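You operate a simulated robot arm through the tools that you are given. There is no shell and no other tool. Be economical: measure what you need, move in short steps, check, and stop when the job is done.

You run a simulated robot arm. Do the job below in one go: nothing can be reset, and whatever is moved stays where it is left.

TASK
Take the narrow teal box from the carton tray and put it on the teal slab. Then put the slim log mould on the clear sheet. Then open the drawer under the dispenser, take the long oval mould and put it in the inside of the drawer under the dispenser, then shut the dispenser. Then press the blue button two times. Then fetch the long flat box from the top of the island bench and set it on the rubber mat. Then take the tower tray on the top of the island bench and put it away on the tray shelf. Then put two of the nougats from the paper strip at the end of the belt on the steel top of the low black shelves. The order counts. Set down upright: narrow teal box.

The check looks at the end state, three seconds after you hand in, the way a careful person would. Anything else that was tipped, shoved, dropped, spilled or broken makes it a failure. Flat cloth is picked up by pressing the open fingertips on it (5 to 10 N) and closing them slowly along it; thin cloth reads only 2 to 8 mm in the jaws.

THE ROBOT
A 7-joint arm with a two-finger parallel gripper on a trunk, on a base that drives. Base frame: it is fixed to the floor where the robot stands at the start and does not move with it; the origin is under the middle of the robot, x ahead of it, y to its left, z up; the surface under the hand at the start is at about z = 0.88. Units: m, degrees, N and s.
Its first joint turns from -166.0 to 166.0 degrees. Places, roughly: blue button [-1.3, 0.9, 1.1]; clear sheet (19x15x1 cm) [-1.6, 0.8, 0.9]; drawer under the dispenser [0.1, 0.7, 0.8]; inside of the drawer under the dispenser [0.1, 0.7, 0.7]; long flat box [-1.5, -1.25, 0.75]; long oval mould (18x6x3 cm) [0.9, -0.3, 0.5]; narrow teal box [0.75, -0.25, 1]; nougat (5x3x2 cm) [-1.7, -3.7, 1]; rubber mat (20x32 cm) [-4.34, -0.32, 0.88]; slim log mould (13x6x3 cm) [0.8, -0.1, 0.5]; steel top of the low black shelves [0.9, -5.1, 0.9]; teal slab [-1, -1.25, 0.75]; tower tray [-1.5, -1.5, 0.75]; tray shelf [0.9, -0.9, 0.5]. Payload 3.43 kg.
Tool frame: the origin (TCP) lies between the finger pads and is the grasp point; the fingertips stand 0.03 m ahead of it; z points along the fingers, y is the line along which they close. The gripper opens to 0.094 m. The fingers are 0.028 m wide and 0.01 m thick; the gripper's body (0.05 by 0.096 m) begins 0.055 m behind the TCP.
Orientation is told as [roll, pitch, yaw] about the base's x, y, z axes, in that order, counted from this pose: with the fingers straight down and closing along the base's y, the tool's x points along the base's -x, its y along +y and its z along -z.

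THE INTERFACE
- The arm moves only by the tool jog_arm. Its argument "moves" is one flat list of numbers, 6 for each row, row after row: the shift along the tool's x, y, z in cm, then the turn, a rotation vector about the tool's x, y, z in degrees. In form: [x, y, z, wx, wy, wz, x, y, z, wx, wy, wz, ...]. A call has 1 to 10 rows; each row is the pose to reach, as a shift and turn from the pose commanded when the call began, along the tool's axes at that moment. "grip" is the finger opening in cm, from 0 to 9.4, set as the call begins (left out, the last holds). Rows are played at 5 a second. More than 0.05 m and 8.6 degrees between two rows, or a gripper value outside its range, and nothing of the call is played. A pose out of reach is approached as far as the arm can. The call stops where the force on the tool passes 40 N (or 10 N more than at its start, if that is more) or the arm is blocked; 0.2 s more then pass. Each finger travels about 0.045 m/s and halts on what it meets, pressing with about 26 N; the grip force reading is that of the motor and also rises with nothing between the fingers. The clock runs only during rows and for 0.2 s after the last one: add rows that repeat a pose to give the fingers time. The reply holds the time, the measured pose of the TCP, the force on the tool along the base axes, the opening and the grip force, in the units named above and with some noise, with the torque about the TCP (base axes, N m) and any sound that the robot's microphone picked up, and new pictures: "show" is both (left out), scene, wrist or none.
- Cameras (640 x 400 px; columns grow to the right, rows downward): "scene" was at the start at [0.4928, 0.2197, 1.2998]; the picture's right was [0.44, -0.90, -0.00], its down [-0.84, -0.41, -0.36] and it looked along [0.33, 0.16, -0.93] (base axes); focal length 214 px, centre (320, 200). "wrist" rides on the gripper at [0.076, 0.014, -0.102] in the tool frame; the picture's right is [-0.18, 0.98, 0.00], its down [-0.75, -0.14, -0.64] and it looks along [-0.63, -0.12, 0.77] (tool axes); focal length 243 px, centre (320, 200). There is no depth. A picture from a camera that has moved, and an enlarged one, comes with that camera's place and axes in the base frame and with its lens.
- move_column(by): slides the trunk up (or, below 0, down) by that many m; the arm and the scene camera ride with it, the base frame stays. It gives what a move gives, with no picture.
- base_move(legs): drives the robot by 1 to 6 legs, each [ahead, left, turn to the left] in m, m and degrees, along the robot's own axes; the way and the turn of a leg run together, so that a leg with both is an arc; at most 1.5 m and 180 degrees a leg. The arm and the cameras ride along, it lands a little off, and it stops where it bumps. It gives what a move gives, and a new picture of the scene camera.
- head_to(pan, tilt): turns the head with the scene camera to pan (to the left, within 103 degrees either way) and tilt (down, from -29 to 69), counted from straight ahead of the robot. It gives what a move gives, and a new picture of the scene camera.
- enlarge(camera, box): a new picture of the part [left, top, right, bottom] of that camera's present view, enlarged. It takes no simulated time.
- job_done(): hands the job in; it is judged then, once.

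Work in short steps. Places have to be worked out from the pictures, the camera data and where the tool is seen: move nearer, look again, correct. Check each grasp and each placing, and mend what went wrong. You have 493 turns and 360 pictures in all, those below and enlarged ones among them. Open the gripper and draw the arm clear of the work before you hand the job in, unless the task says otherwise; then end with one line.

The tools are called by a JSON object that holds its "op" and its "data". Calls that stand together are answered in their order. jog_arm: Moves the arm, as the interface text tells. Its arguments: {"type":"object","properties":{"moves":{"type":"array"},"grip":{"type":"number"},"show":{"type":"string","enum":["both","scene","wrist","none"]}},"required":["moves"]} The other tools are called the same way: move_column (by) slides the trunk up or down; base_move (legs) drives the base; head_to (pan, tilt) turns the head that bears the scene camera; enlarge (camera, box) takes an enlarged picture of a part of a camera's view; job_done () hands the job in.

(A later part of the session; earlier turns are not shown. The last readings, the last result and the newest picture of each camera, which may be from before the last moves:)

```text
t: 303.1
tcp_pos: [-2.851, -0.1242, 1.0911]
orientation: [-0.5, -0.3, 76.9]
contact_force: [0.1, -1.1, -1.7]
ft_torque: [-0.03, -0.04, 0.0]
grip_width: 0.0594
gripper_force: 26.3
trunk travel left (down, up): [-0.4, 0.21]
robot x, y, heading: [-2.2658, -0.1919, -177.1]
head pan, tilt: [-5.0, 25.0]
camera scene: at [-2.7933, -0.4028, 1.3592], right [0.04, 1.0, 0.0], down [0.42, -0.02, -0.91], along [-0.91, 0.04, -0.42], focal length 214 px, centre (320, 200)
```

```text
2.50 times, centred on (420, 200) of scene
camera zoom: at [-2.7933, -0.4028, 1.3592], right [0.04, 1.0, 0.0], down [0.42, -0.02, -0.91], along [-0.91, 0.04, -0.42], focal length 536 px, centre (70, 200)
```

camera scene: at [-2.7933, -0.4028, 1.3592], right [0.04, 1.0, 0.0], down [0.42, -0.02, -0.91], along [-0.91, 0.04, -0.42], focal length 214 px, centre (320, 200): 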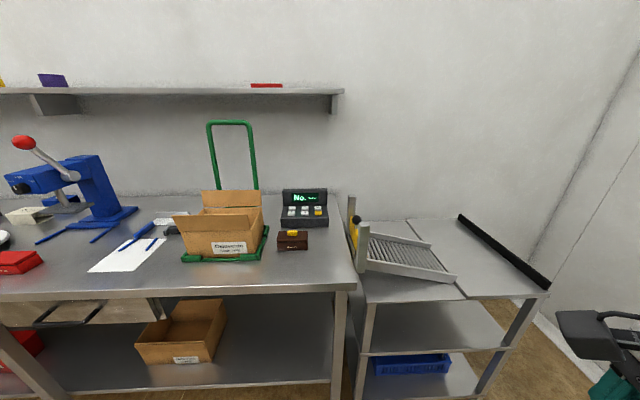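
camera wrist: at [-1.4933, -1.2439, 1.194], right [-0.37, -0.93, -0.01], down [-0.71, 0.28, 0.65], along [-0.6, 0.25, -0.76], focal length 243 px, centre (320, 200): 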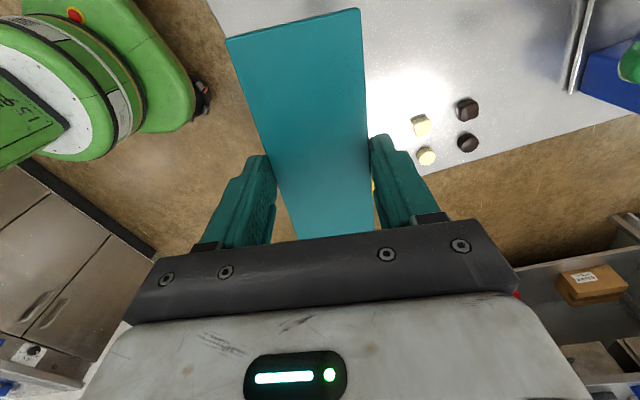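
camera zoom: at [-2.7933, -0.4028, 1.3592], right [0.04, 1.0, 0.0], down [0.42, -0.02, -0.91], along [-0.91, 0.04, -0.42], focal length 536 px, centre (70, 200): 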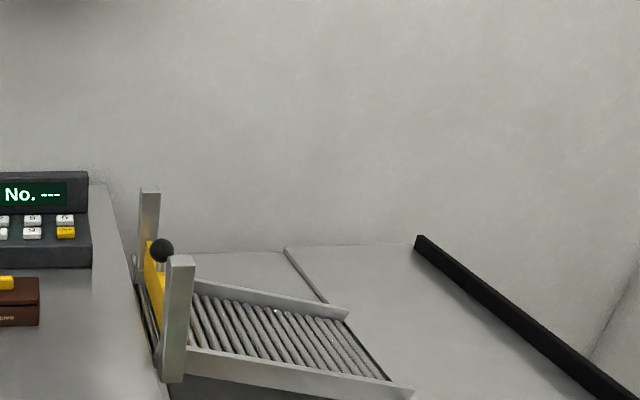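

{"op": "head_to", "data": {"pan": -50, "tilt": 15}}

{"op": "head_to", "data": {"pan": 60, "tilt": 15}}

```text
t: 304.2
tcp_pos: [-2.851, -0.1242, 1.0908]
orientation: [-0.6, -0.2, 76.8]
contact_force: [-0.5, -0.6, -0.5]
ft_torque: [-0.01, 0.03, 0.01]
grip_width: 0.0595
gripper_force: 26.2
trunk travel left (down, up): [-0.4, 0.21]
robot x, y, heading: [-2.2683, -0.1878, -177.5]
head pan, tilt: [-50.0, 15.0]
camera scene: at [-2.7648, -0.3379, 1.3754], right [0.73, 0.68, 0.0], down [0.18, -0.19, -0.97], along [-0.66, 0.71, -0.26], focal length 214 px, centre (320, 200)
```

scene: 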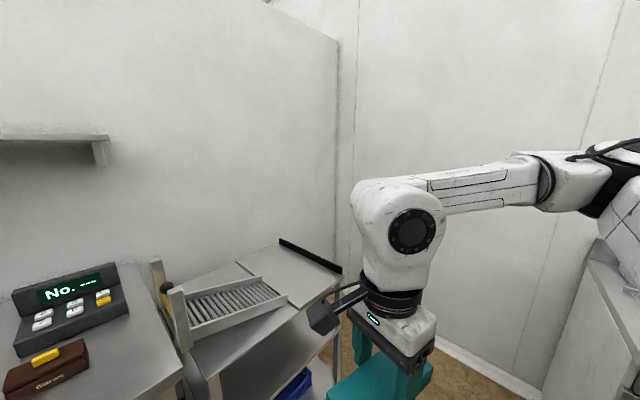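

```text
t: 306.1
tcp_pos: [-2.851, -0.124, 1.0907]
orientation: [-0.5, -0.2, 76.9]
contact_force: [0.8, 0.9, -0.3]
ft_torque: [0.02, -0.01, -0.04]
grip_width: 0.0595
gripper_force: 25.6
trunk travel left (down, up): [-0.4, 0.21]
robot x, y, heading: [-2.2682, -0.1874, -177.3]
head pan, tilt: [60.0, 15.0]
camera scene: at [-2.7439, -0.4894, 1.3755], right [-0.89, 0.46, 0.0], down [0.12, 0.23, -0.97], along [-0.44, -0.86, -0.26], focal length 214 px, centre (320, 200)
```

scene: 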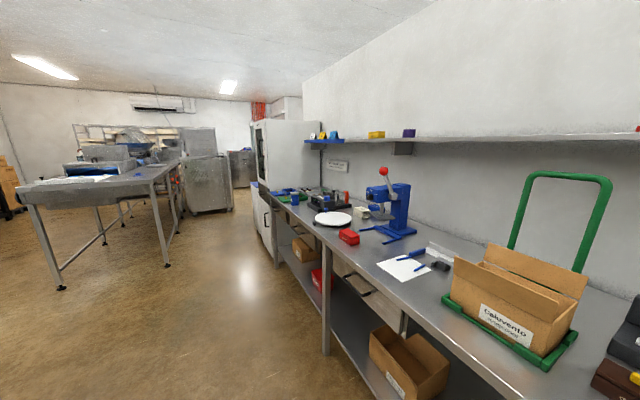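

The wall at x≈−3.95 is a partition with its end beyond the fridge; the mat (x≈−4.34) must be on its other side. Drive along the aisle to look around the fridge.

{"op": "base_move", "data": {"legs": [[0.2, 1.2, 0], [0, 1.3, 0]]}}

{"op": "head_to", "data": {"pan": 15, "tilt": 15}}

```text
t: 318.3
tcp_pos: [-2.9196, -2.6282, 1.0909]
orientation: [-0.5, -0.2, 77.0]
contact_force: [0.6, 0.2, -1.7]
ft_torque: [0.0, 0.0, 0.01]
grip_width: 0.0591
gripper_force: 26.1
trunk travel left (down, up): [-0.4, 0.21]
robot x, y, heading: [-2.3367, -2.6948, -177.1]
head pan, tilt: [60.0, 15.0]
camera scene: at [-2.8111, -2.9942, 1.3755], right [-0.89, 0.45, 0.0], down [0.12, 0.23, -0.97], along [-0.44, -0.86, -0.26], focal length 214 px, centre (320, 200)
```

scene: 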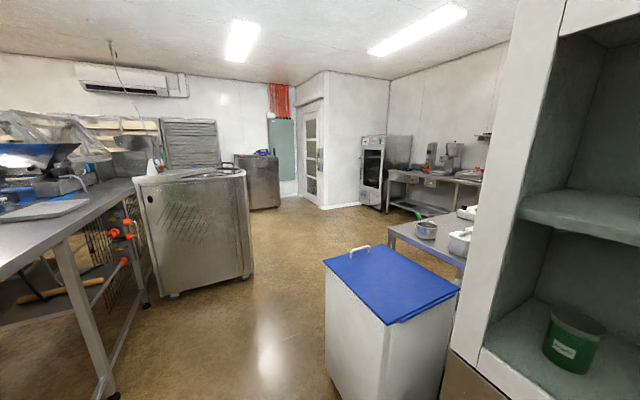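

```text
t: 319.4
tcp_pos: [-2.9193, -2.6298, 1.0908]
orientation: [-0.5, -0.3, 77.1]
contact_force: [1.6, -0.6, -0.7]
ft_torque: [0.01, -0.01, -0.01]
grip_width: 0.0593
gripper_force: 26.1
trunk travel left (down, up): [-0.4, 0.21]
robot x, y, heading: [-2.3383, -2.6945, -177.3]
head pan, tilt: [15.0, 15.0]
camera scene: at [-2.8574, -2.9399, 1.3755], right [-0.31, 0.95, 0.0], down [0.25, 0.08, -0.97], along [-0.92, -0.3, -0.26], focal length 214 px, centre (320, 200)
```

scene: 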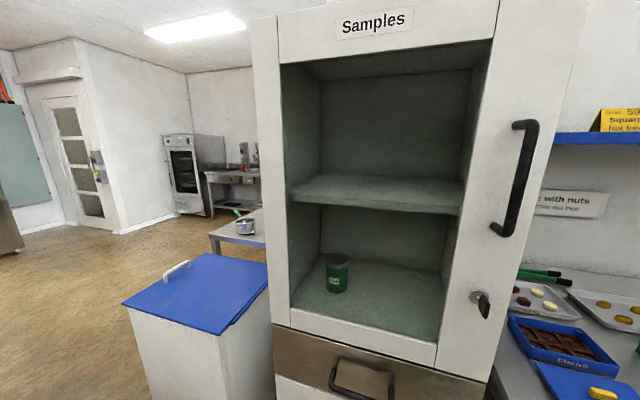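

There is a second area beyond. Continue: left past the bin, then forward.

{"op": "base_move", "data": {"legs": [[0, 1.4, 0], [0.4, 0.4, 0]]}}

{"op": "head_to", "data": {"pan": -20, "tilt": 20}}

```text
t: 322.3
tcp_pos: [-2.9396, -2.8276, 1.1065]
orientation: [1.1, -0.1, 63.7]
contact_force: [4.0, -0.1, 0.6]
ft_torque: [0.0, 0.2, -0.02]
grip_width: 0.0593
gripper_force: 25.6
trunk travel left (down, up): [-0.4, 0.21]
robot x, y, heading: [-2.4192, -3.0152, 170.2]
head pan, tilt: [15.0, 15.0]
stopped in leg 1: the robot was blocked; the commanded pose is now the measured one
camera scene: at [-2.972, -3.1431, 1.3793], right [-0.09, 1.0, 0.0], down [0.25, 0.02, -0.97], along [-0.96, -0.09, -0.25], focal length 214 px, centre (320, 200)
```

scene: 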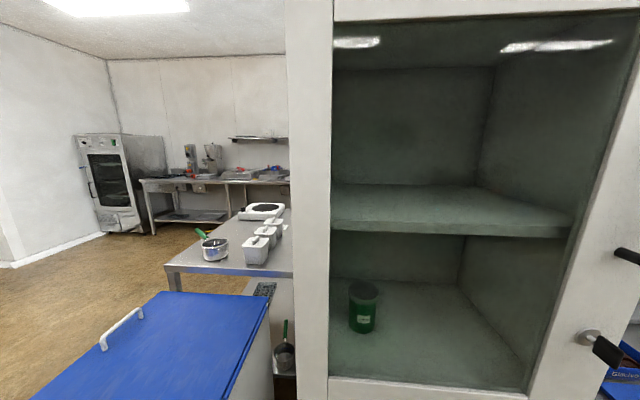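

```text
t: 323.3
tcp_pos: [-2.957, -2.8279, 1.0982]
orientation: [0.4, -0.2, 63.8]
contact_force: [0.2, 0.1, -1.3]
ft_torque: [-0.01, -0.01, 0.03]
grip_width: 0.059
gripper_force: 25.9
trunk travel left (down, up): [-0.4, 0.21]
robot x, y, heading: [-2.4208, -3.0173, 170.0]
head pan, tilt: [-20.0, 20.0]
camera scene: at [-2.9701, -3.088, 1.3673], right [0.5, 0.87, 0.0], down [0.3, -0.17, -0.94], along [-0.81, 0.47, -0.34], focal length 214 px, centre (320, 200)
```

scene: 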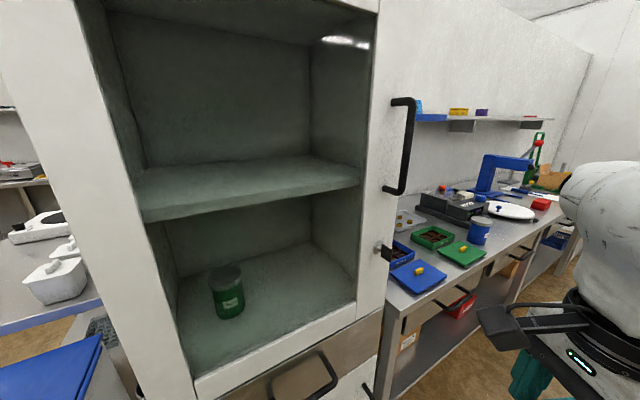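

The base bumped the belt-table corner. Step back, then turn to face −y so I can pass the corridor head-first.

{"op": "base_move", "data": {"legs": [[0, -0.5, 0], [0.25, 0, 0], [0, 0, 100]]}}

{"op": "head_to", "data": {"pan": 0, "tilt": 30}}

```text
t: 331.8
tcp_pos: [-2.7035, -3.0354, 1.0985]
orientation: [0.4, -0.1, 161.1]
contact_force: [0.0, -0.3, -1.1]
ft_torque: [-0.01, 0.03, 0.02]
grip_width: 0.0594
gripper_force: 26.0
trunk travel left (down, up): [-0.4, 0.21]
robot x, y, heading: [-2.5844, -2.4806, -92.4]
head pan, tilt: [-20.0, 20.0]
camera scene: at [-2.4418, -3.0147, 1.3673], right [-0.92, 0.38, 0.0], down [0.13, 0.32, -0.94], along [-0.36, -0.87, -0.34], focal length 214 px, centre (320, 200)
```

scene: 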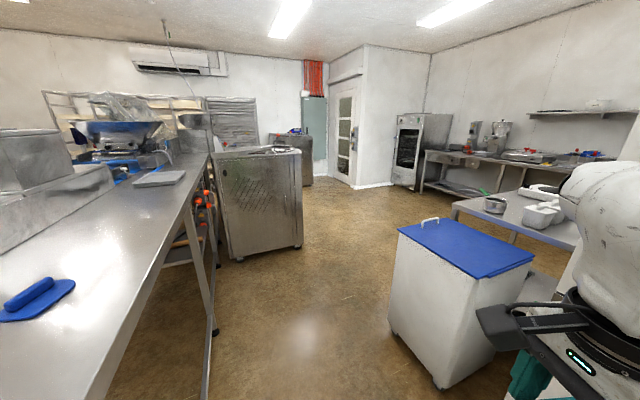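

```text
t: 332.6
tcp_pos: [-2.7031, -3.0361, 1.0985]
orientation: [0.5, -0.2, 161.1]
contact_force: [-0.1, -0.9, -0.4]
ft_torque: [-0.01, 0.02, 0.0]
grip_width: 0.0593
gripper_force: 26.1
trunk travel left (down, up): [-0.4, 0.21]
robot x, y, heading: [-2.5831, -2.4774, -92.6]
head pan, tilt: [0.0, 30.0]
camera scene: at [-2.4102, -3.019, 1.3513], right [-1.0, 0.04, 0.0], down [0.02, 0.5, -0.87], along [-0.04, -0.87, -0.5], focal length 214 px, centre (320, 200)
```

scene: 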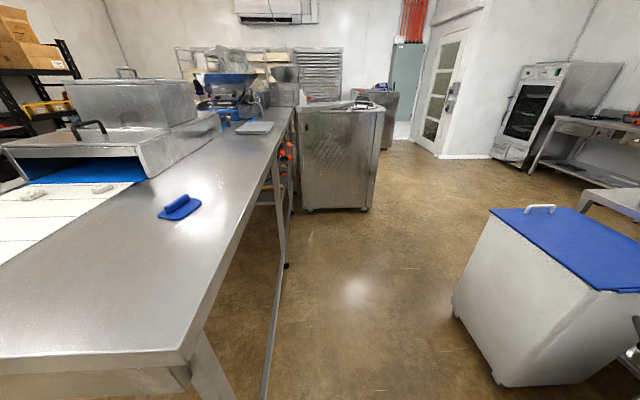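

Drive down the corridor at x≈−2.73 to y≈−4.35, then turn to −x.

{"op": "base_move", "data": {"legs": [[0.1, -0.15, 2.6], [1.2, 0, 0], [0.55, 0, 0], [0, 0, -90]]}}

{"op": "head_to", "data": {"pan": -25, "tilt": 15}}

```text
t: 346.3
tcp_pos: [-3.3103, -4.2136, 1.0986]
orientation: [0.3, -0.2, 73.4]
contact_force: [0.2, -0.6, -1.4]
ft_torque: [0.0, -0.01, -0.03]
grip_width: 0.0594
gripper_force: 25.8
trunk travel left (down, up): [-0.4, 0.21]
robot x, y, heading: [-2.7486, -4.3145, 179.8]
head pan, tilt: [0.0, 30.0]
camera scene: at [-3.2826, -4.5049, 1.3513], right [0.01, 1.0, 0.0], down [0.5, 0.0, -0.87], along [-0.87, 0.0, -0.5], focal length 214 px, centre (320, 200)
```

scene: 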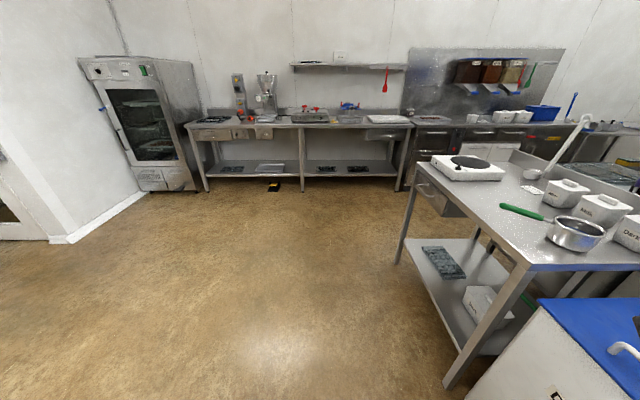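

```text
t: 347.2
tcp_pos: [-3.3106, -4.2133, 1.099]
orientation: [0.3, -0.2, 73.3]
contact_force: [-0.7, 0.0, -1.3]
ft_torque: [0.0, 0.0, -0.05]
grip_width: 0.0593
gripper_force: 25.7
trunk travel left (down, up): [-0.4, 0.21]
robot x, y, heading: [-2.7502, -4.3118, 179.6]
head pan, tilt: [-25.0, 15.0]
camera scene: at [-3.2766, -4.4655, 1.3754], right [0.43, 0.9, 0.0], down [0.23, -0.11, -0.97], along [-0.87, 0.41, -0.26], focal length 214 px, centre (320, 200)
```

scene: 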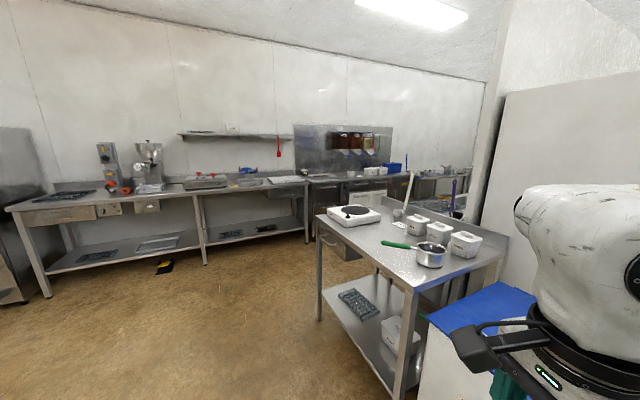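

A second kitchen lies behind. Drive in and turn toward +y.

{"op": "base_move", "data": {"legs": [[1.4, 0.15, 0], [1.0, 0, 0], [0, 0, -90]]}}

{"op": "head_to", "data": {"pan": -20, "tilt": 20}}

```text
t: 362.8
tcp_pos: [-5.0071, -3.905, 1.0981]
orientation: [0.5, -0.2, -18.0]
contact_force: [0.5, 0.8, -0.5]
ft_torque: [0.02, 0.0, 0.03]
grip_width: 0.0592
gripper_force: 26.1
trunk travel left (down, up): [-0.4, 0.21]
robot x, y, heading: [-5.1188, -4.462, 88.3]
head pan, tilt: [-25.0, 15.0]
camera scene: at [-5.2593, -3.9315, 1.3755], right [0.89, -0.45, 0.0], down [-0.12, -0.23, -0.97], along [0.43, 0.86, -0.26], focal length 214 px, centre (320, 200)
```

scene: 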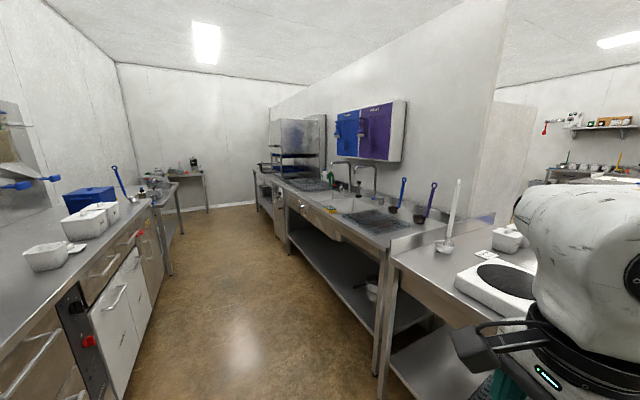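

```text
t: 363.4
tcp_pos: [-5.0076, -3.9045, 1.0992]
orientation: [0.4, -0.1, -18.0]
contact_force: [-0.4, 0.3, -1.0]
ft_torque: [-0.02, -0.01, 0.02]
grip_width: 0.0594
gripper_force: 25.9
trunk travel left (down, up): [-0.4, 0.21]
robot x, y, heading: [-5.1192, -4.4581, 88.5]
head pan, tilt: [-20.0, 20.0]
camera scene: at [-5.2668, -3.9284, 1.3674], right [0.93, -0.37, 0.0], down [-0.13, -0.32, -0.94], along [0.35, 0.87, -0.34], focal length 214 px, centre (320, 200)
```

scene: 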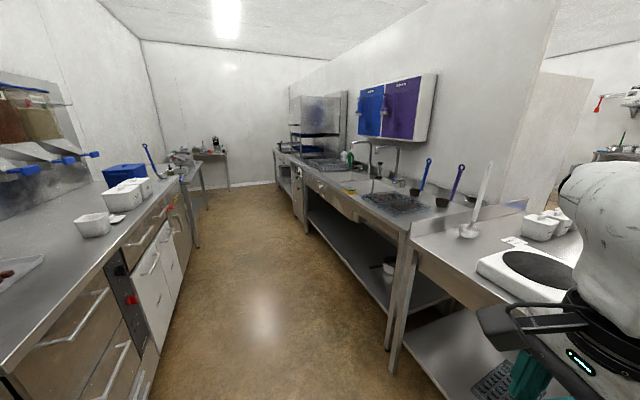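

Drive up the aisle toward y≈−1.3.

{"op": "base_move", "data": {"legs": [[1.5, 0.05, 1.5], [1.5, 0, 0]]}}

{"op": "head_to", "data": {"pan": -45, "tilt": 30}}

```text
refused: leg 1 is longer than a leg can be; nothing moved
```

```text
t: 364.3
tcp_pos: [-5.0069, -3.9049, 1.0989]
orientation: [0.3, -0.2, -17.9]
contact_force: [-0.2, 0.6, -1.4]
ft_torque: [0.0, 0.02, 0.0]
grip_width: 0.0593
gripper_force: 26.0
trunk travel left (down, up): [-0.4, 0.21]
robot x, y, heading: [-5.1214, -4.4615, 88.4]
head pan, tilt: [-45.0, 30.0]
camera scene: at [-5.2355, -3.9528, 1.3513], right [0.69, -0.73, 0.0], down [-0.36, -0.34, -0.87], along [0.63, 0.59, -0.5], focal length 214 px, centre (320, 200)
```

scene: 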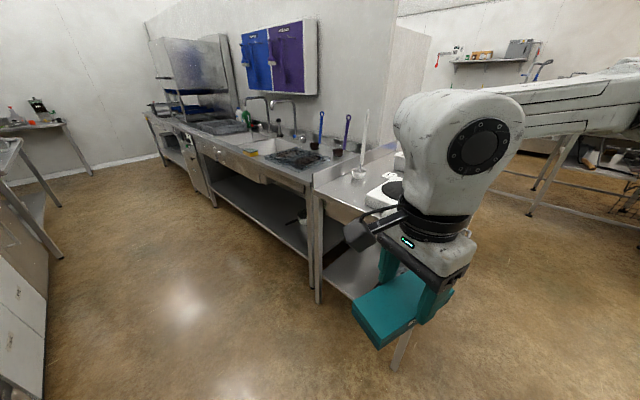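

{"op": "base_move", "data": {"legs": [[1.4, 0.05, 1.5], [1.4, 0, 0]]}}

{"op": "head_to", "data": {"pan": -30, "tilt": 30}}

```text
t: 377.8
tcp_pos: [-5.1269, -1.1121, 1.0977]
orientation: [0.4, -0.2, -14.8]
contact_force: [-0.6, 0.4, -0.8]
ft_torque: [-0.02, 0.0, 0.01]
grip_width: 0.0592
gripper_force: 25.9
trunk travel left (down, up): [-0.4, 0.21]
robot x, y, heading: [-5.2115, -1.6763, 91.7]
head pan, tilt: [-45.0, 30.0]
camera scene: at [-5.3519, -1.1726, 1.3513], right [0.72, -0.69, 0.0], down [-0.34, -0.36, -0.87], along [0.6, 0.63, -0.5], focal length 214 px, centre (320, 200)
```

scene: 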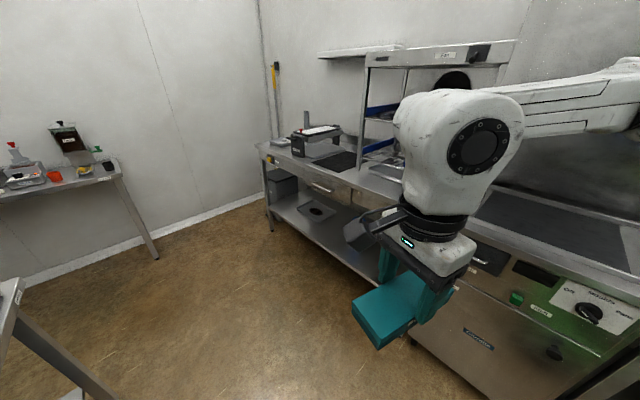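

```text
t: 378.6
tcp_pos: [-5.1261, -1.1109, 1.098]
orientation: [0.5, -0.1, -14.8]
contact_force: [0.6, -0.6, -1.1]
ft_torque: [-0.02, 0.02, -0.03]
grip_width: 0.0589
gripper_force: 26.1
trunk travel left (down, up): [-0.4, 0.21]
robot x, y, heading: [-5.2111, -1.6772, 91.6]
head pan, tilt: [-30.0, 30.0]
camera scene: at [-5.3709, -1.1586, 1.3513], right [0.88, -0.48, 0.0], down [-0.24, -0.44, -0.87], along [0.42, 0.76, -0.5], focal length 214 px, centre (320, 200)
```

scene: 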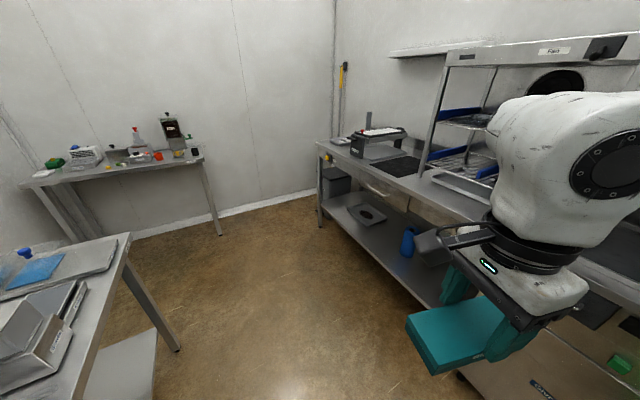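

There is the black rubber mat, at ≈(−4.33, −0.30). Drive up and turn to face it.

{"op": "base_move", "data": {"legs": [[1.25, 0.05, 0], [0, 0, -91.6]]}}

{"op": "head_to", "data": {"pan": -15, "tilt": 45}}

```text
t: 388.8
tcp_pos: [-4.7233, -0.5263, 1.0983]
orientation: [0.5, -0.1, -107.3]
contact_force: [-0.7, -0.1, -0.7]
ft_torque: [0.0, 0.0, 0.0]
grip_width: 0.0593
gripper_force: 25.7
trunk travel left (down, up): [-0.4, 0.21]
robot x, y, heading: [-5.2803, -0.4219, -1.2]
head pan, tilt: [-30.0, 30.0]
camera scene: at [-4.7599, -0.28, 1.3513], right [-0.52, -0.86, 0.0], down [-0.43, 0.26, -0.87], along [0.74, -0.45, -0.5], focal length 214 px, centre (320, 200)
```

scene: 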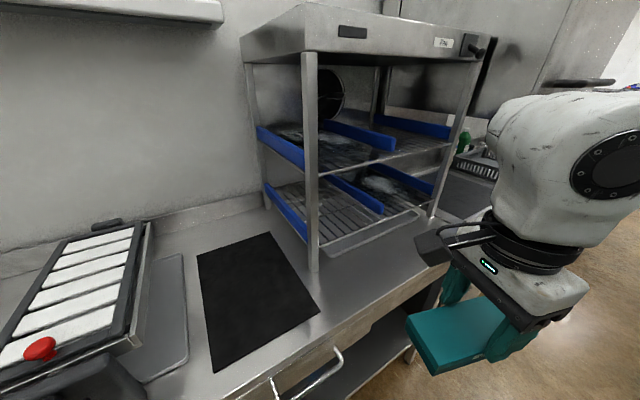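

```text
t: 389.6
tcp_pos: [-4.7235, -0.5271, 1.0974]
orientation: [0.4, -0.2, -107.3]
contact_force: [-0.4, -0.6, -0.9]
ft_torque: [0.03, 0.03, 0.0]
grip_width: 0.059
gripper_force: 26.4
trunk travel left (down, up): [-0.4, 0.21]
robot x, y, heading: [-5.2834, -0.4189, -1.0]
head pan, tilt: [-15.0, 45.0]
camera scene: at [-4.7592, -0.2559, 1.3287], right [-0.28, -0.96, 0.0], down [-0.68, 0.2, -0.71], along [0.68, -0.2, -0.71], focal length 214 px, centre (320, 200)
```

scene: 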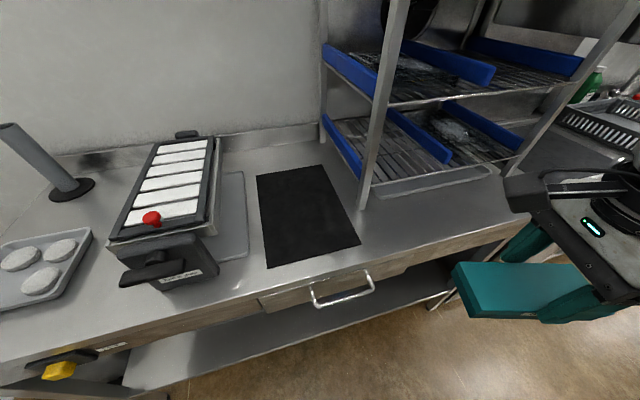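

Mat: centre (−4.33, −0.323), 32 cm along x. Drive slightly nearer and left.

{"op": "base_move", "data": {"legs": [[0.15, 0.12, 1]]}}

```text
t: 391.1
tcp_pos: [-4.57, -0.3996, 1.0975]
orientation: [0.4, -0.1, -106.5]
contact_force: [-0.4, -0.8, -0.2]
ft_torque: [-0.02, -0.02, 0.0]
grip_width: 0.0596
gripper_force: 25.5
trunk travel left (down, up): [-0.4, 0.21]
robot x, y, heading: [-5.1294, -0.3047, -0.3]
head pan, tilt: [-15.0, 45.0]
camera scene: at [-4.6099, -0.129, 1.3287], right [-0.26, -0.97, 0.0], down [-0.68, 0.18, -0.71], along [0.68, -0.18, -0.71], focal length 214 px, centre (320, 200)
```

scene: 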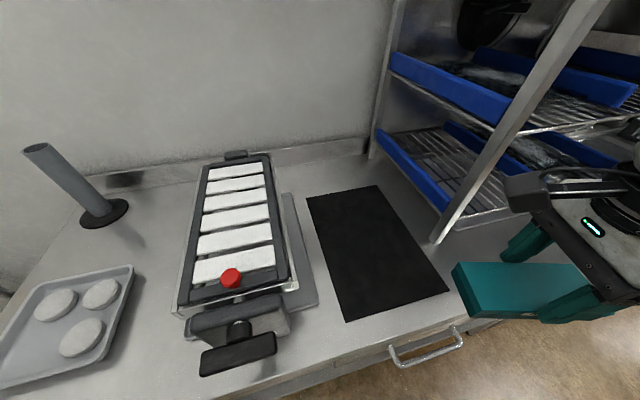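

{"op": "jog_arm", "data": {"moves": [3, 3.7, 0, 0, 0, -4, 6, 7.5, 0, 0, 0, -8, 9, 11.2, 0, 0, 0, -12, 12, 15, 0, 0, 0, -16, 14.4, 18.7, 0, 0, 0, -16.5, 14.4, 18.7, 3, 0, 0, -16.5]}}

```text
t: 392.8
tcp_pos: [-4.3624, -0.3257, 1.0686]
orientation: [0.4, -0.3, -89.4]
contact_force: [-5.3, 2.9, 0.7]
ft_torque: [-0.27, -0.42, 0.07]
grip_width: 0.0594
gripper_force: 25.9
trunk travel left (down, up): [-0.4, 0.21]
robot x, y, heading: [-5.1387, -0.3001, -0.5]
head pan, tilt: [-15.0, 45.0]
stopped in row 6: the arm was blocked; the commanded pose is now the measured one
camera scene: at [-4.6584, -0.061, 1.3388], right [-0.27, -0.96, 0.04], down [-0.66, 0.15, -0.73], along [0.7, -0.22, -0.68], focal length 214 px, centre (320, 200)
camera wrist: at [-4.3495, -0.2498, 1.1722], right [0.98, -0.17, 0.01], down [-0.14, -0.75, 0.65], along [-0.11, -0.64, -0.76], focal length 243 px, centre (320, 200)
```

scene: 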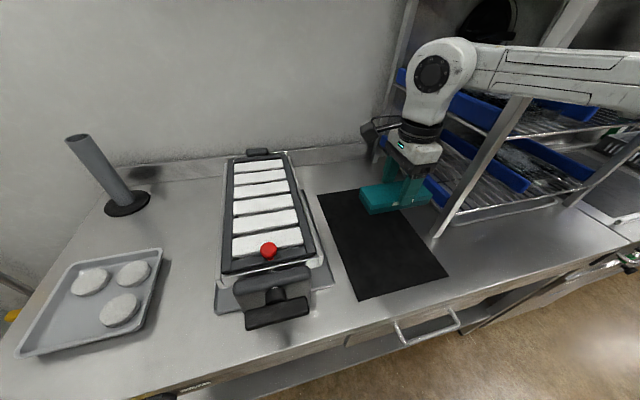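
wrist: 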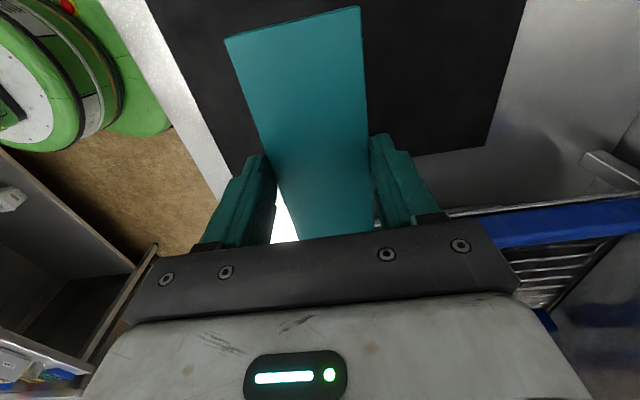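

The forearm touched the drying-rack post. Back off immediately.

{"op": "jog_arm", "data": {"moves": [0.5, -2, -1, 0, 0, 0, 1, -5, -2, 0, 0, 0, 1, -9, -3, 0, 0, 0, 1, -13, -3, 0, 0, 0, 1, -17, -3, 0, 0, 0, 1, -21, -3, 0, 0, 0]}}

```text
t: 393.1
tcp_pos: [-4.3304, -0.2999, 1.0363]
orientation: [-1.7, 2.1, -88.1]
contact_force: [0.4, 4.0, -3.6]
ft_torque: [-0.27, 0.02, 0.01]
grip_width: 0.0593
gripper_force: 25.9
trunk travel left (down, up): [-0.4, 0.21]
robot x, y, heading: [-5.1243, -0.2801, 3.4]
head pan, tilt: [-15.0, 45.0]
stopped in row 1: the arm was blocked; the commanded pose is now the measured one
camera scene: at [-4.6612, 0.0032, 1.3382], right [-0.2, -0.98, 0.05], down [-0.67, 0.1, -0.74], along [0.72, -0.18, -0.67], focal length 214 px, centre (320, 200)
camera wrist: at [-4.3157, -0.2266, 1.1431], right [0.99, -0.15, -0.04], down [-0.1, -0.78, 0.62], along [-0.12, -0.61, -0.79], focal length 243 px, centre (320, 200)
```

scene: 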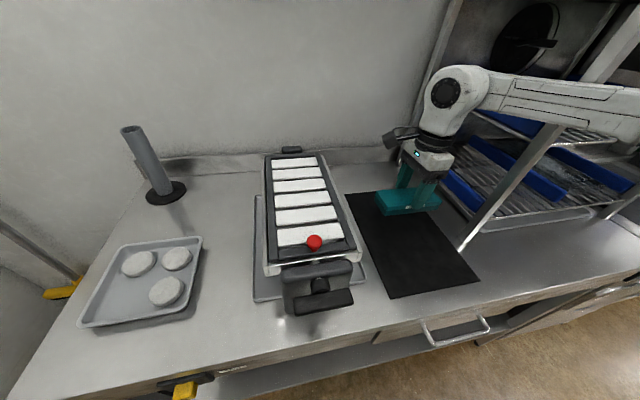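
wrist: 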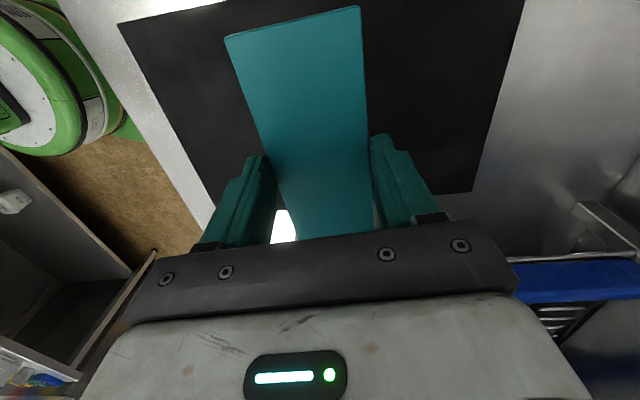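

{"op": "enlarge", "data": {"camera": "scene", "box": [360, 20, 640, 260]}}

```text
1.67 times, centred on (500, 140) of scene
camera zoom: at [-4.6612, 0.0032, 1.3382], right [-0.2, -0.98, 0.05], down [-0.67, 0.1, -0.74], along [0.72, -0.18, -0.67], focal length 358 px, centre (20, 300)
```

zoom: 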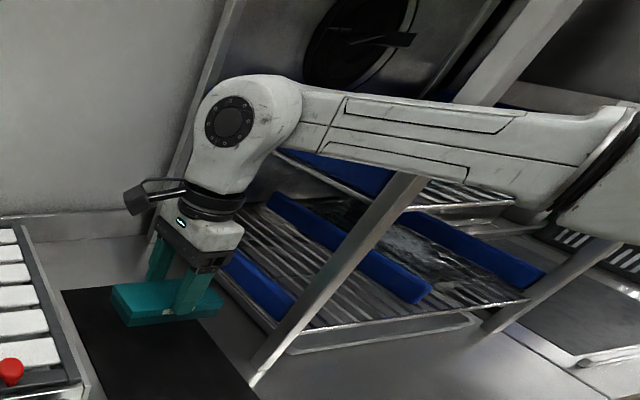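

The forearm lies in front of the post, so backing the base straight off is safe.

{"op": "base_move", "data": {"legs": [[-0.12, 0, 0]]}}

```text
t: 393.8
tcp_pos: [-4.239, -0.2305, 0.9843]
orientation: [-4.2, 7.3, -80.0]
contact_force: [-2.1, 12.2, -1.8]
ft_torque: [-0.9, -0.1, 0.1]
grip_width: 0.0591
gripper_force: 25.7
trunk travel left (down, up): [-0.4, 0.21]
robot x, y, heading: [-5.0786, -0.2512, 10.7]
head pan, tilt: [-15.0, 45.0]
stopped in leg 1: the robot was blocked; the commanded pose is now the measured one
camera scene: at [-4.6027, 0.0167, 1.3293], right [-0.07, -1.0, 0.0], down [-0.7, 0.05, -0.71], along [0.71, -0.05, -0.71], focal length 214 px, centre (320, 200)
```

scene: 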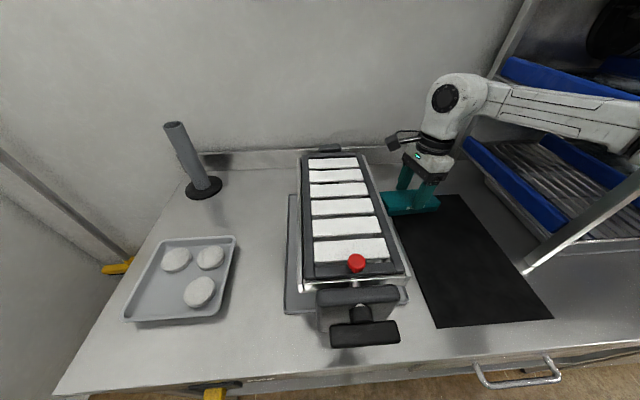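

{"op": "jog_arm", "data": {"moves": [0, 0, 0, 0, 0, 0], "show": "wrist"}}

{"op": "head_to", "data": {"pan": -60, "tilt": 40}}

```text
t: 394.2
tcp_pos: [-4.2373, -0.2368, 0.985]
orientation: [-4.4, 6.7, -81.8]
contact_force: [0.2, -0.8, -1.3]
ft_torque: [-0.02, 0.01, 0.02]
grip_width: 0.0593
gripper_force: 25.7
trunk travel left (down, up): [-0.4, 0.21]
robot x, y, heading: [-5.08, -0.2434, 9.8]
head pan, tilt: [-15.0, 45.0]
camera wrist: at [-4.2248, -0.1714, 1.0953], right [0.99, -0.03, -0.1], down [0.03, -0.83, 0.56], along [-0.1, -0.56, -0.82], focal length 243 px, centre (320, 200)
```

wrist: 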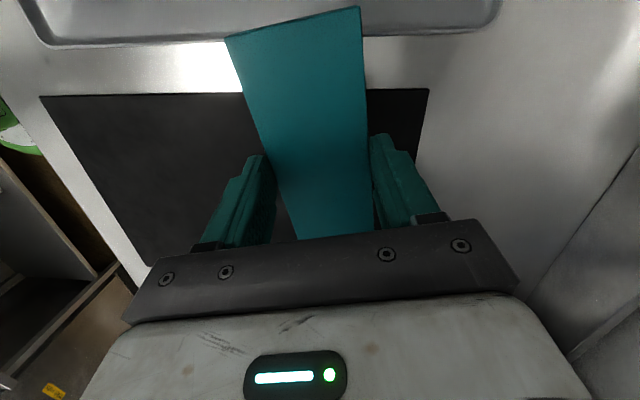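

```text
t: 395.3
tcp_pos: [-4.237, -0.2352, 0.9849]
orientation: [-4.4, 6.8, -81.5]
contact_force: [0.3, 0.1, -1.3]
ft_torque: [0.01, 0.0, 0.02]
grip_width: 0.0595
gripper_force: 26.0
trunk travel left (down, up): [-0.4, 0.21]
robot x, y, heading: [-5.0842, -0.2442, 9.9]
head pan, tilt: [-60.0, 40.0]
camera scene: at [-4.6241, -0.0381, 1.336], right [-0.77, -0.64, 0.0], down [-0.41, 0.49, -0.77], along [0.49, -0.59, -0.64], focal length 214 px, centre (320, 200)
```

scene: 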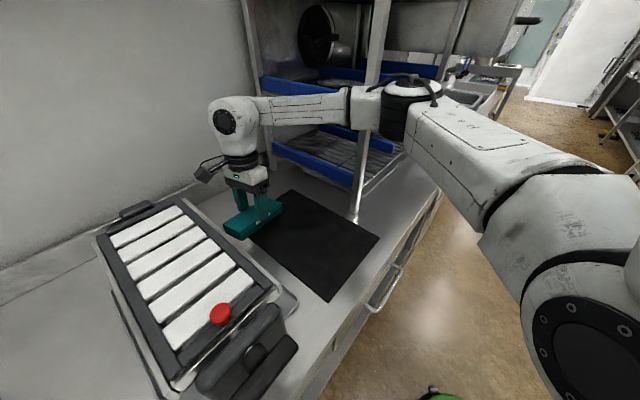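

No contact now. Raise the trunk to clear everything, then move the base left/back.

{"op": "move_column", "data": {"by": 0.12}}

{"op": "base_move", "data": {"legs": [[-0.05, 0.12, 0]]}}

```text
t: 396.8
tcp_pos: [-4.239, -0.236, 1.1047]
orientation: [-4.3, 6.7, -81.7]
contact_force: [0.1, -0.4, -1.2]
ft_torque: [0.0, 0.02, -0.01]
grip_width: 0.0597
gripper_force: 25.3
trunk travel left (down, up): [-0.52, 0.09]
robot x, y, heading: [-5.0799, -0.2436, 9.8]
head pan, tilt: [-60.0, 40.0]
```

```text
t: 398.1
tcp_pos: [-4.3097, -0.1237, 1.1039]
orientation: [-4.4, 6.8, -81.3]
contact_force: [0.5, 0.1, -1.4]
ft_torque: [0.03, 0.03, -0.03]
grip_width: 0.0594
gripper_force: 26.4
trunk travel left (down, up): [-0.52, 0.09]
robot x, y, heading: [-5.1482, -0.1327, 10.1]
head pan, tilt: [-60.0, 40.0]
camera scene: at [-4.6955, 0.0721, 1.4559], right [-0.77, -0.64, 0.0], down [-0.41, 0.49, -0.77], along [0.49, -0.59, -0.64], focal length 214 px, centre (320, 200)
```

scene: 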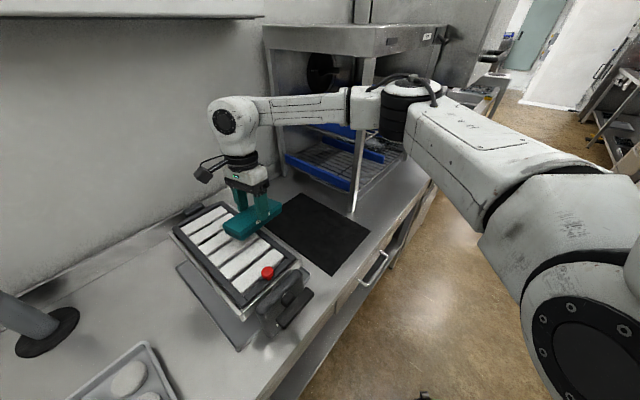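

Free. Retract and level the hand, then reposition the base to approach from the left at an angle.

{"op": "jog_arm", "data": {"moves": [0, -3, 0, -1.5, -2.3, 0, 0, -7, 0, -3, -4.5, 0, 0, -11, 0, -4.4, -6.8, 0, 0, -15, 0, -4.4, -6.8, 0, 0, -19, 0, -4.4, -6.8, 0, 0, -22, 0, -4.4, -6.8, 0], "show": "none"}}

{"op": "base_move", "data": {"legs": [[0, 0.3, 0], [0, 0, -45]]}}

{"op": "head_to", "data": {"pan": -5, "tilt": 45}}

```text
t: 399.5
tcp_pos: [-4.5273, -0.1577, 1.1216]
orientation: [0.0, 0.2, -81.2]
contact_force: [0.7, -0.1, -1.3]
ft_torque: [0.03, -0.01, 0.02]
grip_width: 0.0592
gripper_force: 25.8
trunk travel left (down, up): [-0.52, 0.09]
robot x, y, heading: [-5.1467, -0.1304, 10.1]
head pan, tilt: [-60.0, 40.0]
```

```text
t: 403.6
tcp_pos: [-4.7855, -0.3019, 1.1219]
orientation: [0.0, 0.0, -126.9]
contact_force: [-0.4, 0.4, -0.4]
ft_torque: [-0.03, 0.02, -0.02]
grip_width: 0.0592
gripper_force: 26.3
trunk travel left (down, up): [-0.52, 0.09]
robot x, y, heading: [-5.2057, 0.163, -35.6]
head pan, tilt: [-60.0, 40.0]
camera scene: at [-4.7384, -0.0197, 1.4559], right [-1.0, 0.1, 0.0], down [0.06, 0.64, -0.77], along [-0.07, -0.76, -0.64], focal length 214 px, centre (320, 200)
```

scene: 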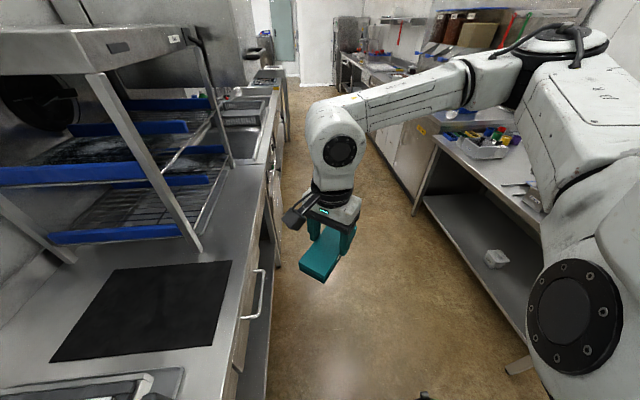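

```text
t: 404.9
tcp_pos: [-4.7859, -0.3016, 1.1211]
orientation: [0.1, 0.0, -126.8]
contact_force: [0.2, 0.1, -0.8]
ft_torque: [0.01, -0.01, -0.03]
grip_width: 0.0592
gripper_force: 26.1
trunk travel left (down, up): [-0.52, 0.09]
robot x, y, heading: [-5.204, 0.1675, -35.5]
head pan, tilt: [-5.0, 45.0]
camera scene: at [-4.6684, 0.0119, 1.4487], right [-0.65, -0.76, 0.0], down [-0.54, 0.46, -0.71], along [0.54, -0.46, -0.71], focal length 214 px, centre (320, 200)
```

scene: 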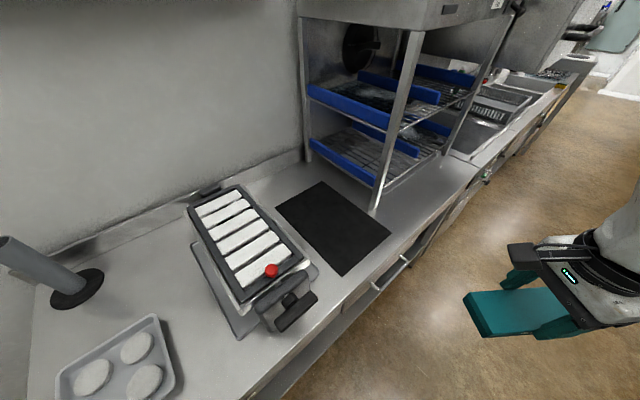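

{"op": "base_move", "data": {"legs": [[0.2, 0.07, 0]]}}

```text
t: 406.5
tcp_pos: [-4.5832, -0.3555, 1.121]
orientation: [-0.1, 0.0, -126.6]
contact_force: [0.4, 0.0, -1.3]
ft_torque: [0.03, 0.0, 0.01]
grip_width: 0.0592
gripper_force: 25.8
trunk travel left (down, up): [-0.52, 0.09]
robot x, y, heading: [-5.0023, 0.1069, -35.3]
head pan, tilt: [-5.0, 45.0]
camera scene: at [-4.4682, -0.0409, 1.4487], right [-0.65, -0.76, 0.0], down [-0.54, 0.46, -0.71], along [0.54, -0.46, -0.71], focal length 214 px, centre (320, 200)
```

scene: 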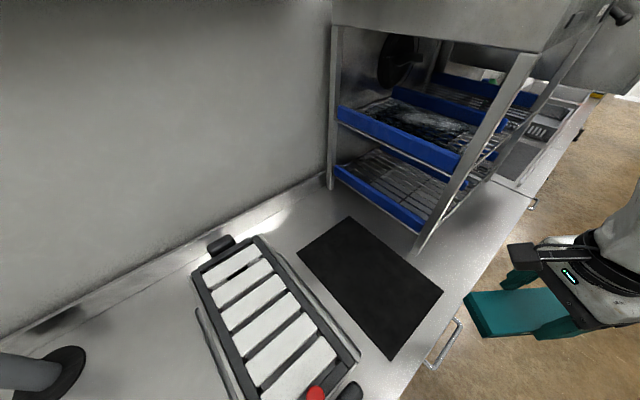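

Swing the hand over the mat and align.

{"op": "jog_arm", "data": {"moves": [2.5, 2.4, 0, 0, 0, -6, 5, 4.8, 0, 0, 0, -12, 7.5, 7.2, 0, 0, 0, -18, 10, 9.6, 0, 0, 0, -24, 12.5, 12, 0, 0, 0, -30, 15, 14.3, 0, 0, 0, -36.6, 17.1, 16.3, 0, 0, 0, -36.6, 17.1, 16.3, 0, 0, 0, -36.6]}}

```text
t: 408.3
tcp_pos: [-4.3521, -0.316, 1.1222]
orientation: [0.1, 0.0, -89.9]
contact_force: [-0.2, 0.2, -1.0]
ft_torque: [0.01, -0.02, -0.01]
grip_width: 0.0592
gripper_force: 26.1
trunk travel left (down, up): [-0.52, 0.09]
robot x, y, heading: [-5.0042, 0.1027, -35.0]
head pan, tilt: [-5.0, 45.0]
camera scene: at [-4.4679, -0.0409, 1.4485], right [-0.65, -0.76, 0.0], down [-0.54, 0.46, -0.71], along [0.54, -0.46, -0.71], focal length 214 px, centre (320, 200)
camera wrist: at [-4.3364, -0.2405, 1.2265], right [0.98, -0.18, 0.0], down [-0.14, -0.75, 0.64], along [-0.12, -0.63, -0.77], focal length 243 px, centre (320, 200)
```

scene: 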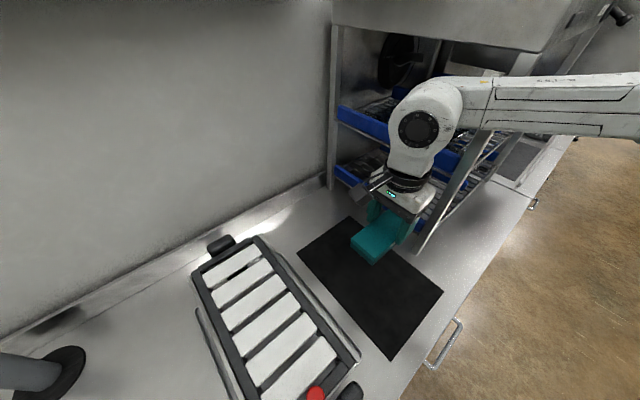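
wrist: 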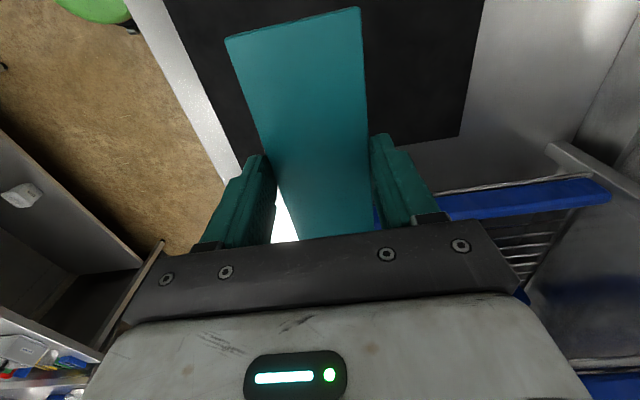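

Descend in small steps, shifted 1.5 cm further from the rack.

{"op": "jog_arm", "data": {"moves": [1.5, 0, 2, 0, 0, 0, 1.5, 0, 5, 0, 0, 0, 1.5, 0, 8, 0, 0, 0, 1.5, 0, 11, 0, 0, 0, 1.5, 0, 14, 0, 0, 0, 1.5, 0, 16, 0, 0, 0, 1.5, 0, 17.5, 0, 0, 0, 1.5, 0, 17.5, 0, 0, 0]}}

```text
t: 410.1
tcp_pos: [-4.3497, -0.2996, 0.9451]
orientation: [0.1, -0.1, -89.9]
contact_force: [0.4, -0.4, -0.9]
ft_torque: [-0.01, 0.03, 0.03]
grip_width: 0.0592
gripper_force: 26.1
trunk travel left (down, up): [-0.52, 0.09]
robot x, y, heading: [-5.0049, 0.1042, -35.3]
head pan, tilt: [-5.0, 45.0]
camera scene: at [-4.468, -0.041, 1.4486], right [-0.65, -0.76, 0.0], down [-0.54, 0.46, -0.71], along [0.54, -0.46, -0.71], focal length 214 px, centre (320, 200)
camera wrist: at [-4.3354, -0.2254, 1.0495], right [0.98, -0.18, 0.0], down [-0.14, -0.75, 0.64], along [-0.12, -0.63, -0.77], focal length 243 px, centre (320, 200)
```

scene: 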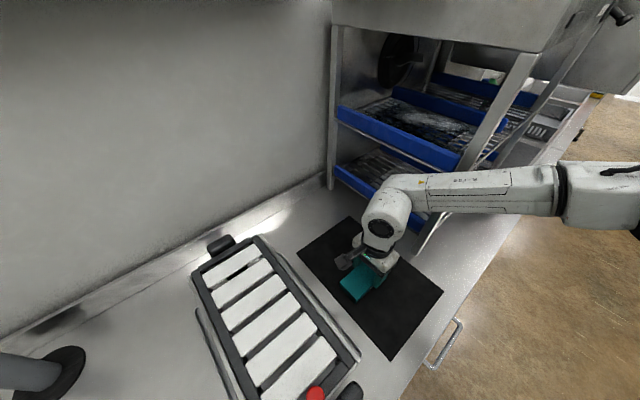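
wrist: 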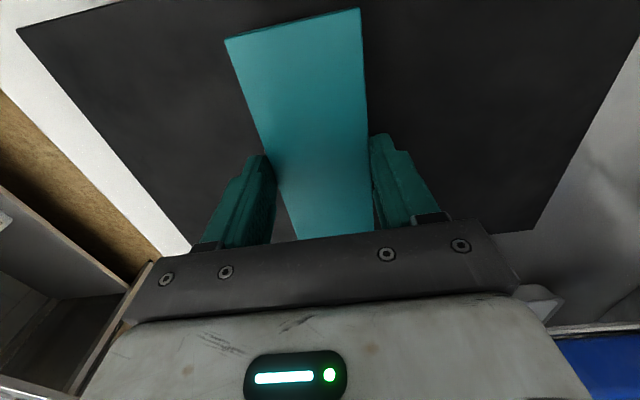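

Over the mat centre. Creep down to contact.

{"op": "jog_arm", "data": {"moves": [0, 0, 0.8, 0, 0, 0, 0, 0, 1.4, 0, 0, 0, 0, 0, 1.8, 0, 0, 0, 0, 0, 2.2, 0, 0, 0, 0, 0, 2.6, 0, 0, 0, 0, 0, 3.0, 0, 0, 0, 0, 0, 3.4, 0, 0, 0], "show": "wrist"}}

```text
t: 411.5
tcp_pos: [-4.3498, -0.2995, 0.9182]
orientation: [0.1, 0.0, -90.1]
contact_force: [-7.3, 2.9, 17.8]
ft_torque: [-0.44, 0.46, -0.12]
grip_width: 0.0593
gripper_force: 25.8
trunk travel left (down, up): [-0.52, 0.09]
robot x, y, heading: [-5.0018, 0.1081, -35.5]
head pan, tilt: [-5.0, 45.0]
stopped in row 7: the force on the tool passed its limit at 44 N (the readings are from after the stop); the commanded pose is now the measured one
camera wrist: at [-4.3363, -0.2248, 1.0227], right [0.98, -0.19, 0.0], down [-0.14, -0.75, 0.64], along [-0.12, -0.63, -0.77], focal length 243 px, centre (320, 200)
```

wrist: 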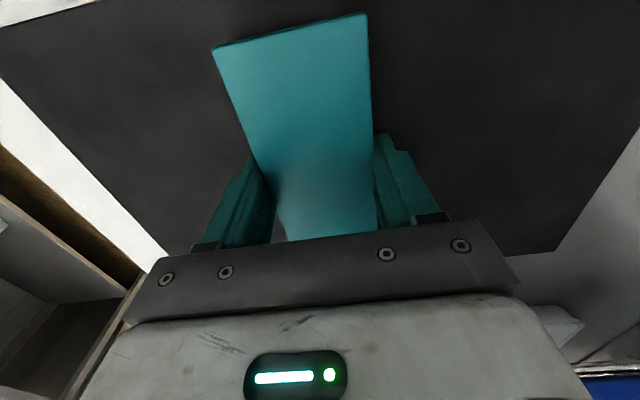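

Contact with the mat. Open and lift away.

{"op": "jog_arm", "data": {"moves": [0, 0, -0.1, 0, 0, 0, 0, 0, -0.1, 0, 0, 0, 0, 0, -0.1, 0, 0, 0, 0, 0, -0.1, 0, 0, 0], "grip": 8.5, "show": "none"}}

{"op": "jog_arm", "data": {"moves": [0, 0, -3, 0, 0, 0, 0, 0, -7, 0, 0, 0, 0, 0, -11, 0, 0, 0, 0, 0, -15, 0, 0, 0, 0, 0, -19, 0, 0, 0, 0, 0, -21, 0, 0, 0]}}

```text
t: 412.5
tcp_pos: [-4.3498, -0.3, 0.9172]
orientation: [0.1, 0.0, -90.0]
contact_force: [0.9, 0.3, 0.2]
ft_torque: [-0.02, 0.0, 0.04]
grip_width: 0.085
gripper_force: 0.1
trunk travel left (down, up): [-0.52, 0.09]
robot x, y, heading: [-5.0003, 0.1081, -35.1]
head pan, tilt: [-5.0, 45.0]
```

```text
t: 413.9
tcp_pos: [-4.3497, -0.302, 1.126]
orientation: [0.1, 0.1, -90.0]
contact_force: [-0.2, -0.5, -0.2]
ft_torque: [0.0, -0.01, -0.04]
grip_width: 0.0852
gripper_force: 0.0
trunk travel left (down, up): [-0.52, 0.09]
robot x, y, heading: [-5.0031, 0.1044, -35.4]
head pan, tilt: [-5.0, 45.0]
camera scene: at [-4.468, -0.041, 1.4486], right [-0.65, -0.76, 0.0], down [-0.54, 0.46, -0.71], along [0.54, -0.46, -0.71], focal length 214 px, centre (320, 200)
camera wrist: at [-4.3351, -0.2262, 1.2306], right [0.98, -0.18, 0.0], down [-0.14, -0.75, 0.64], along [-0.12, -0.63, -0.77], focal length 243 px, centre (320, 200)
```

scene: 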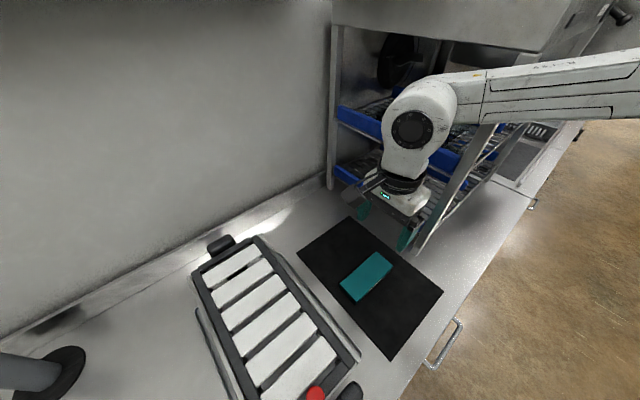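
wrist: 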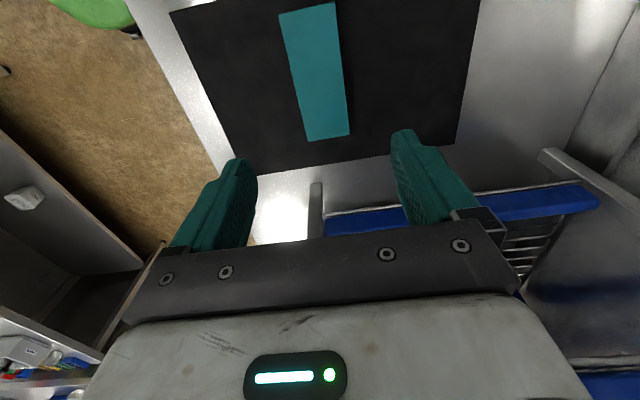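

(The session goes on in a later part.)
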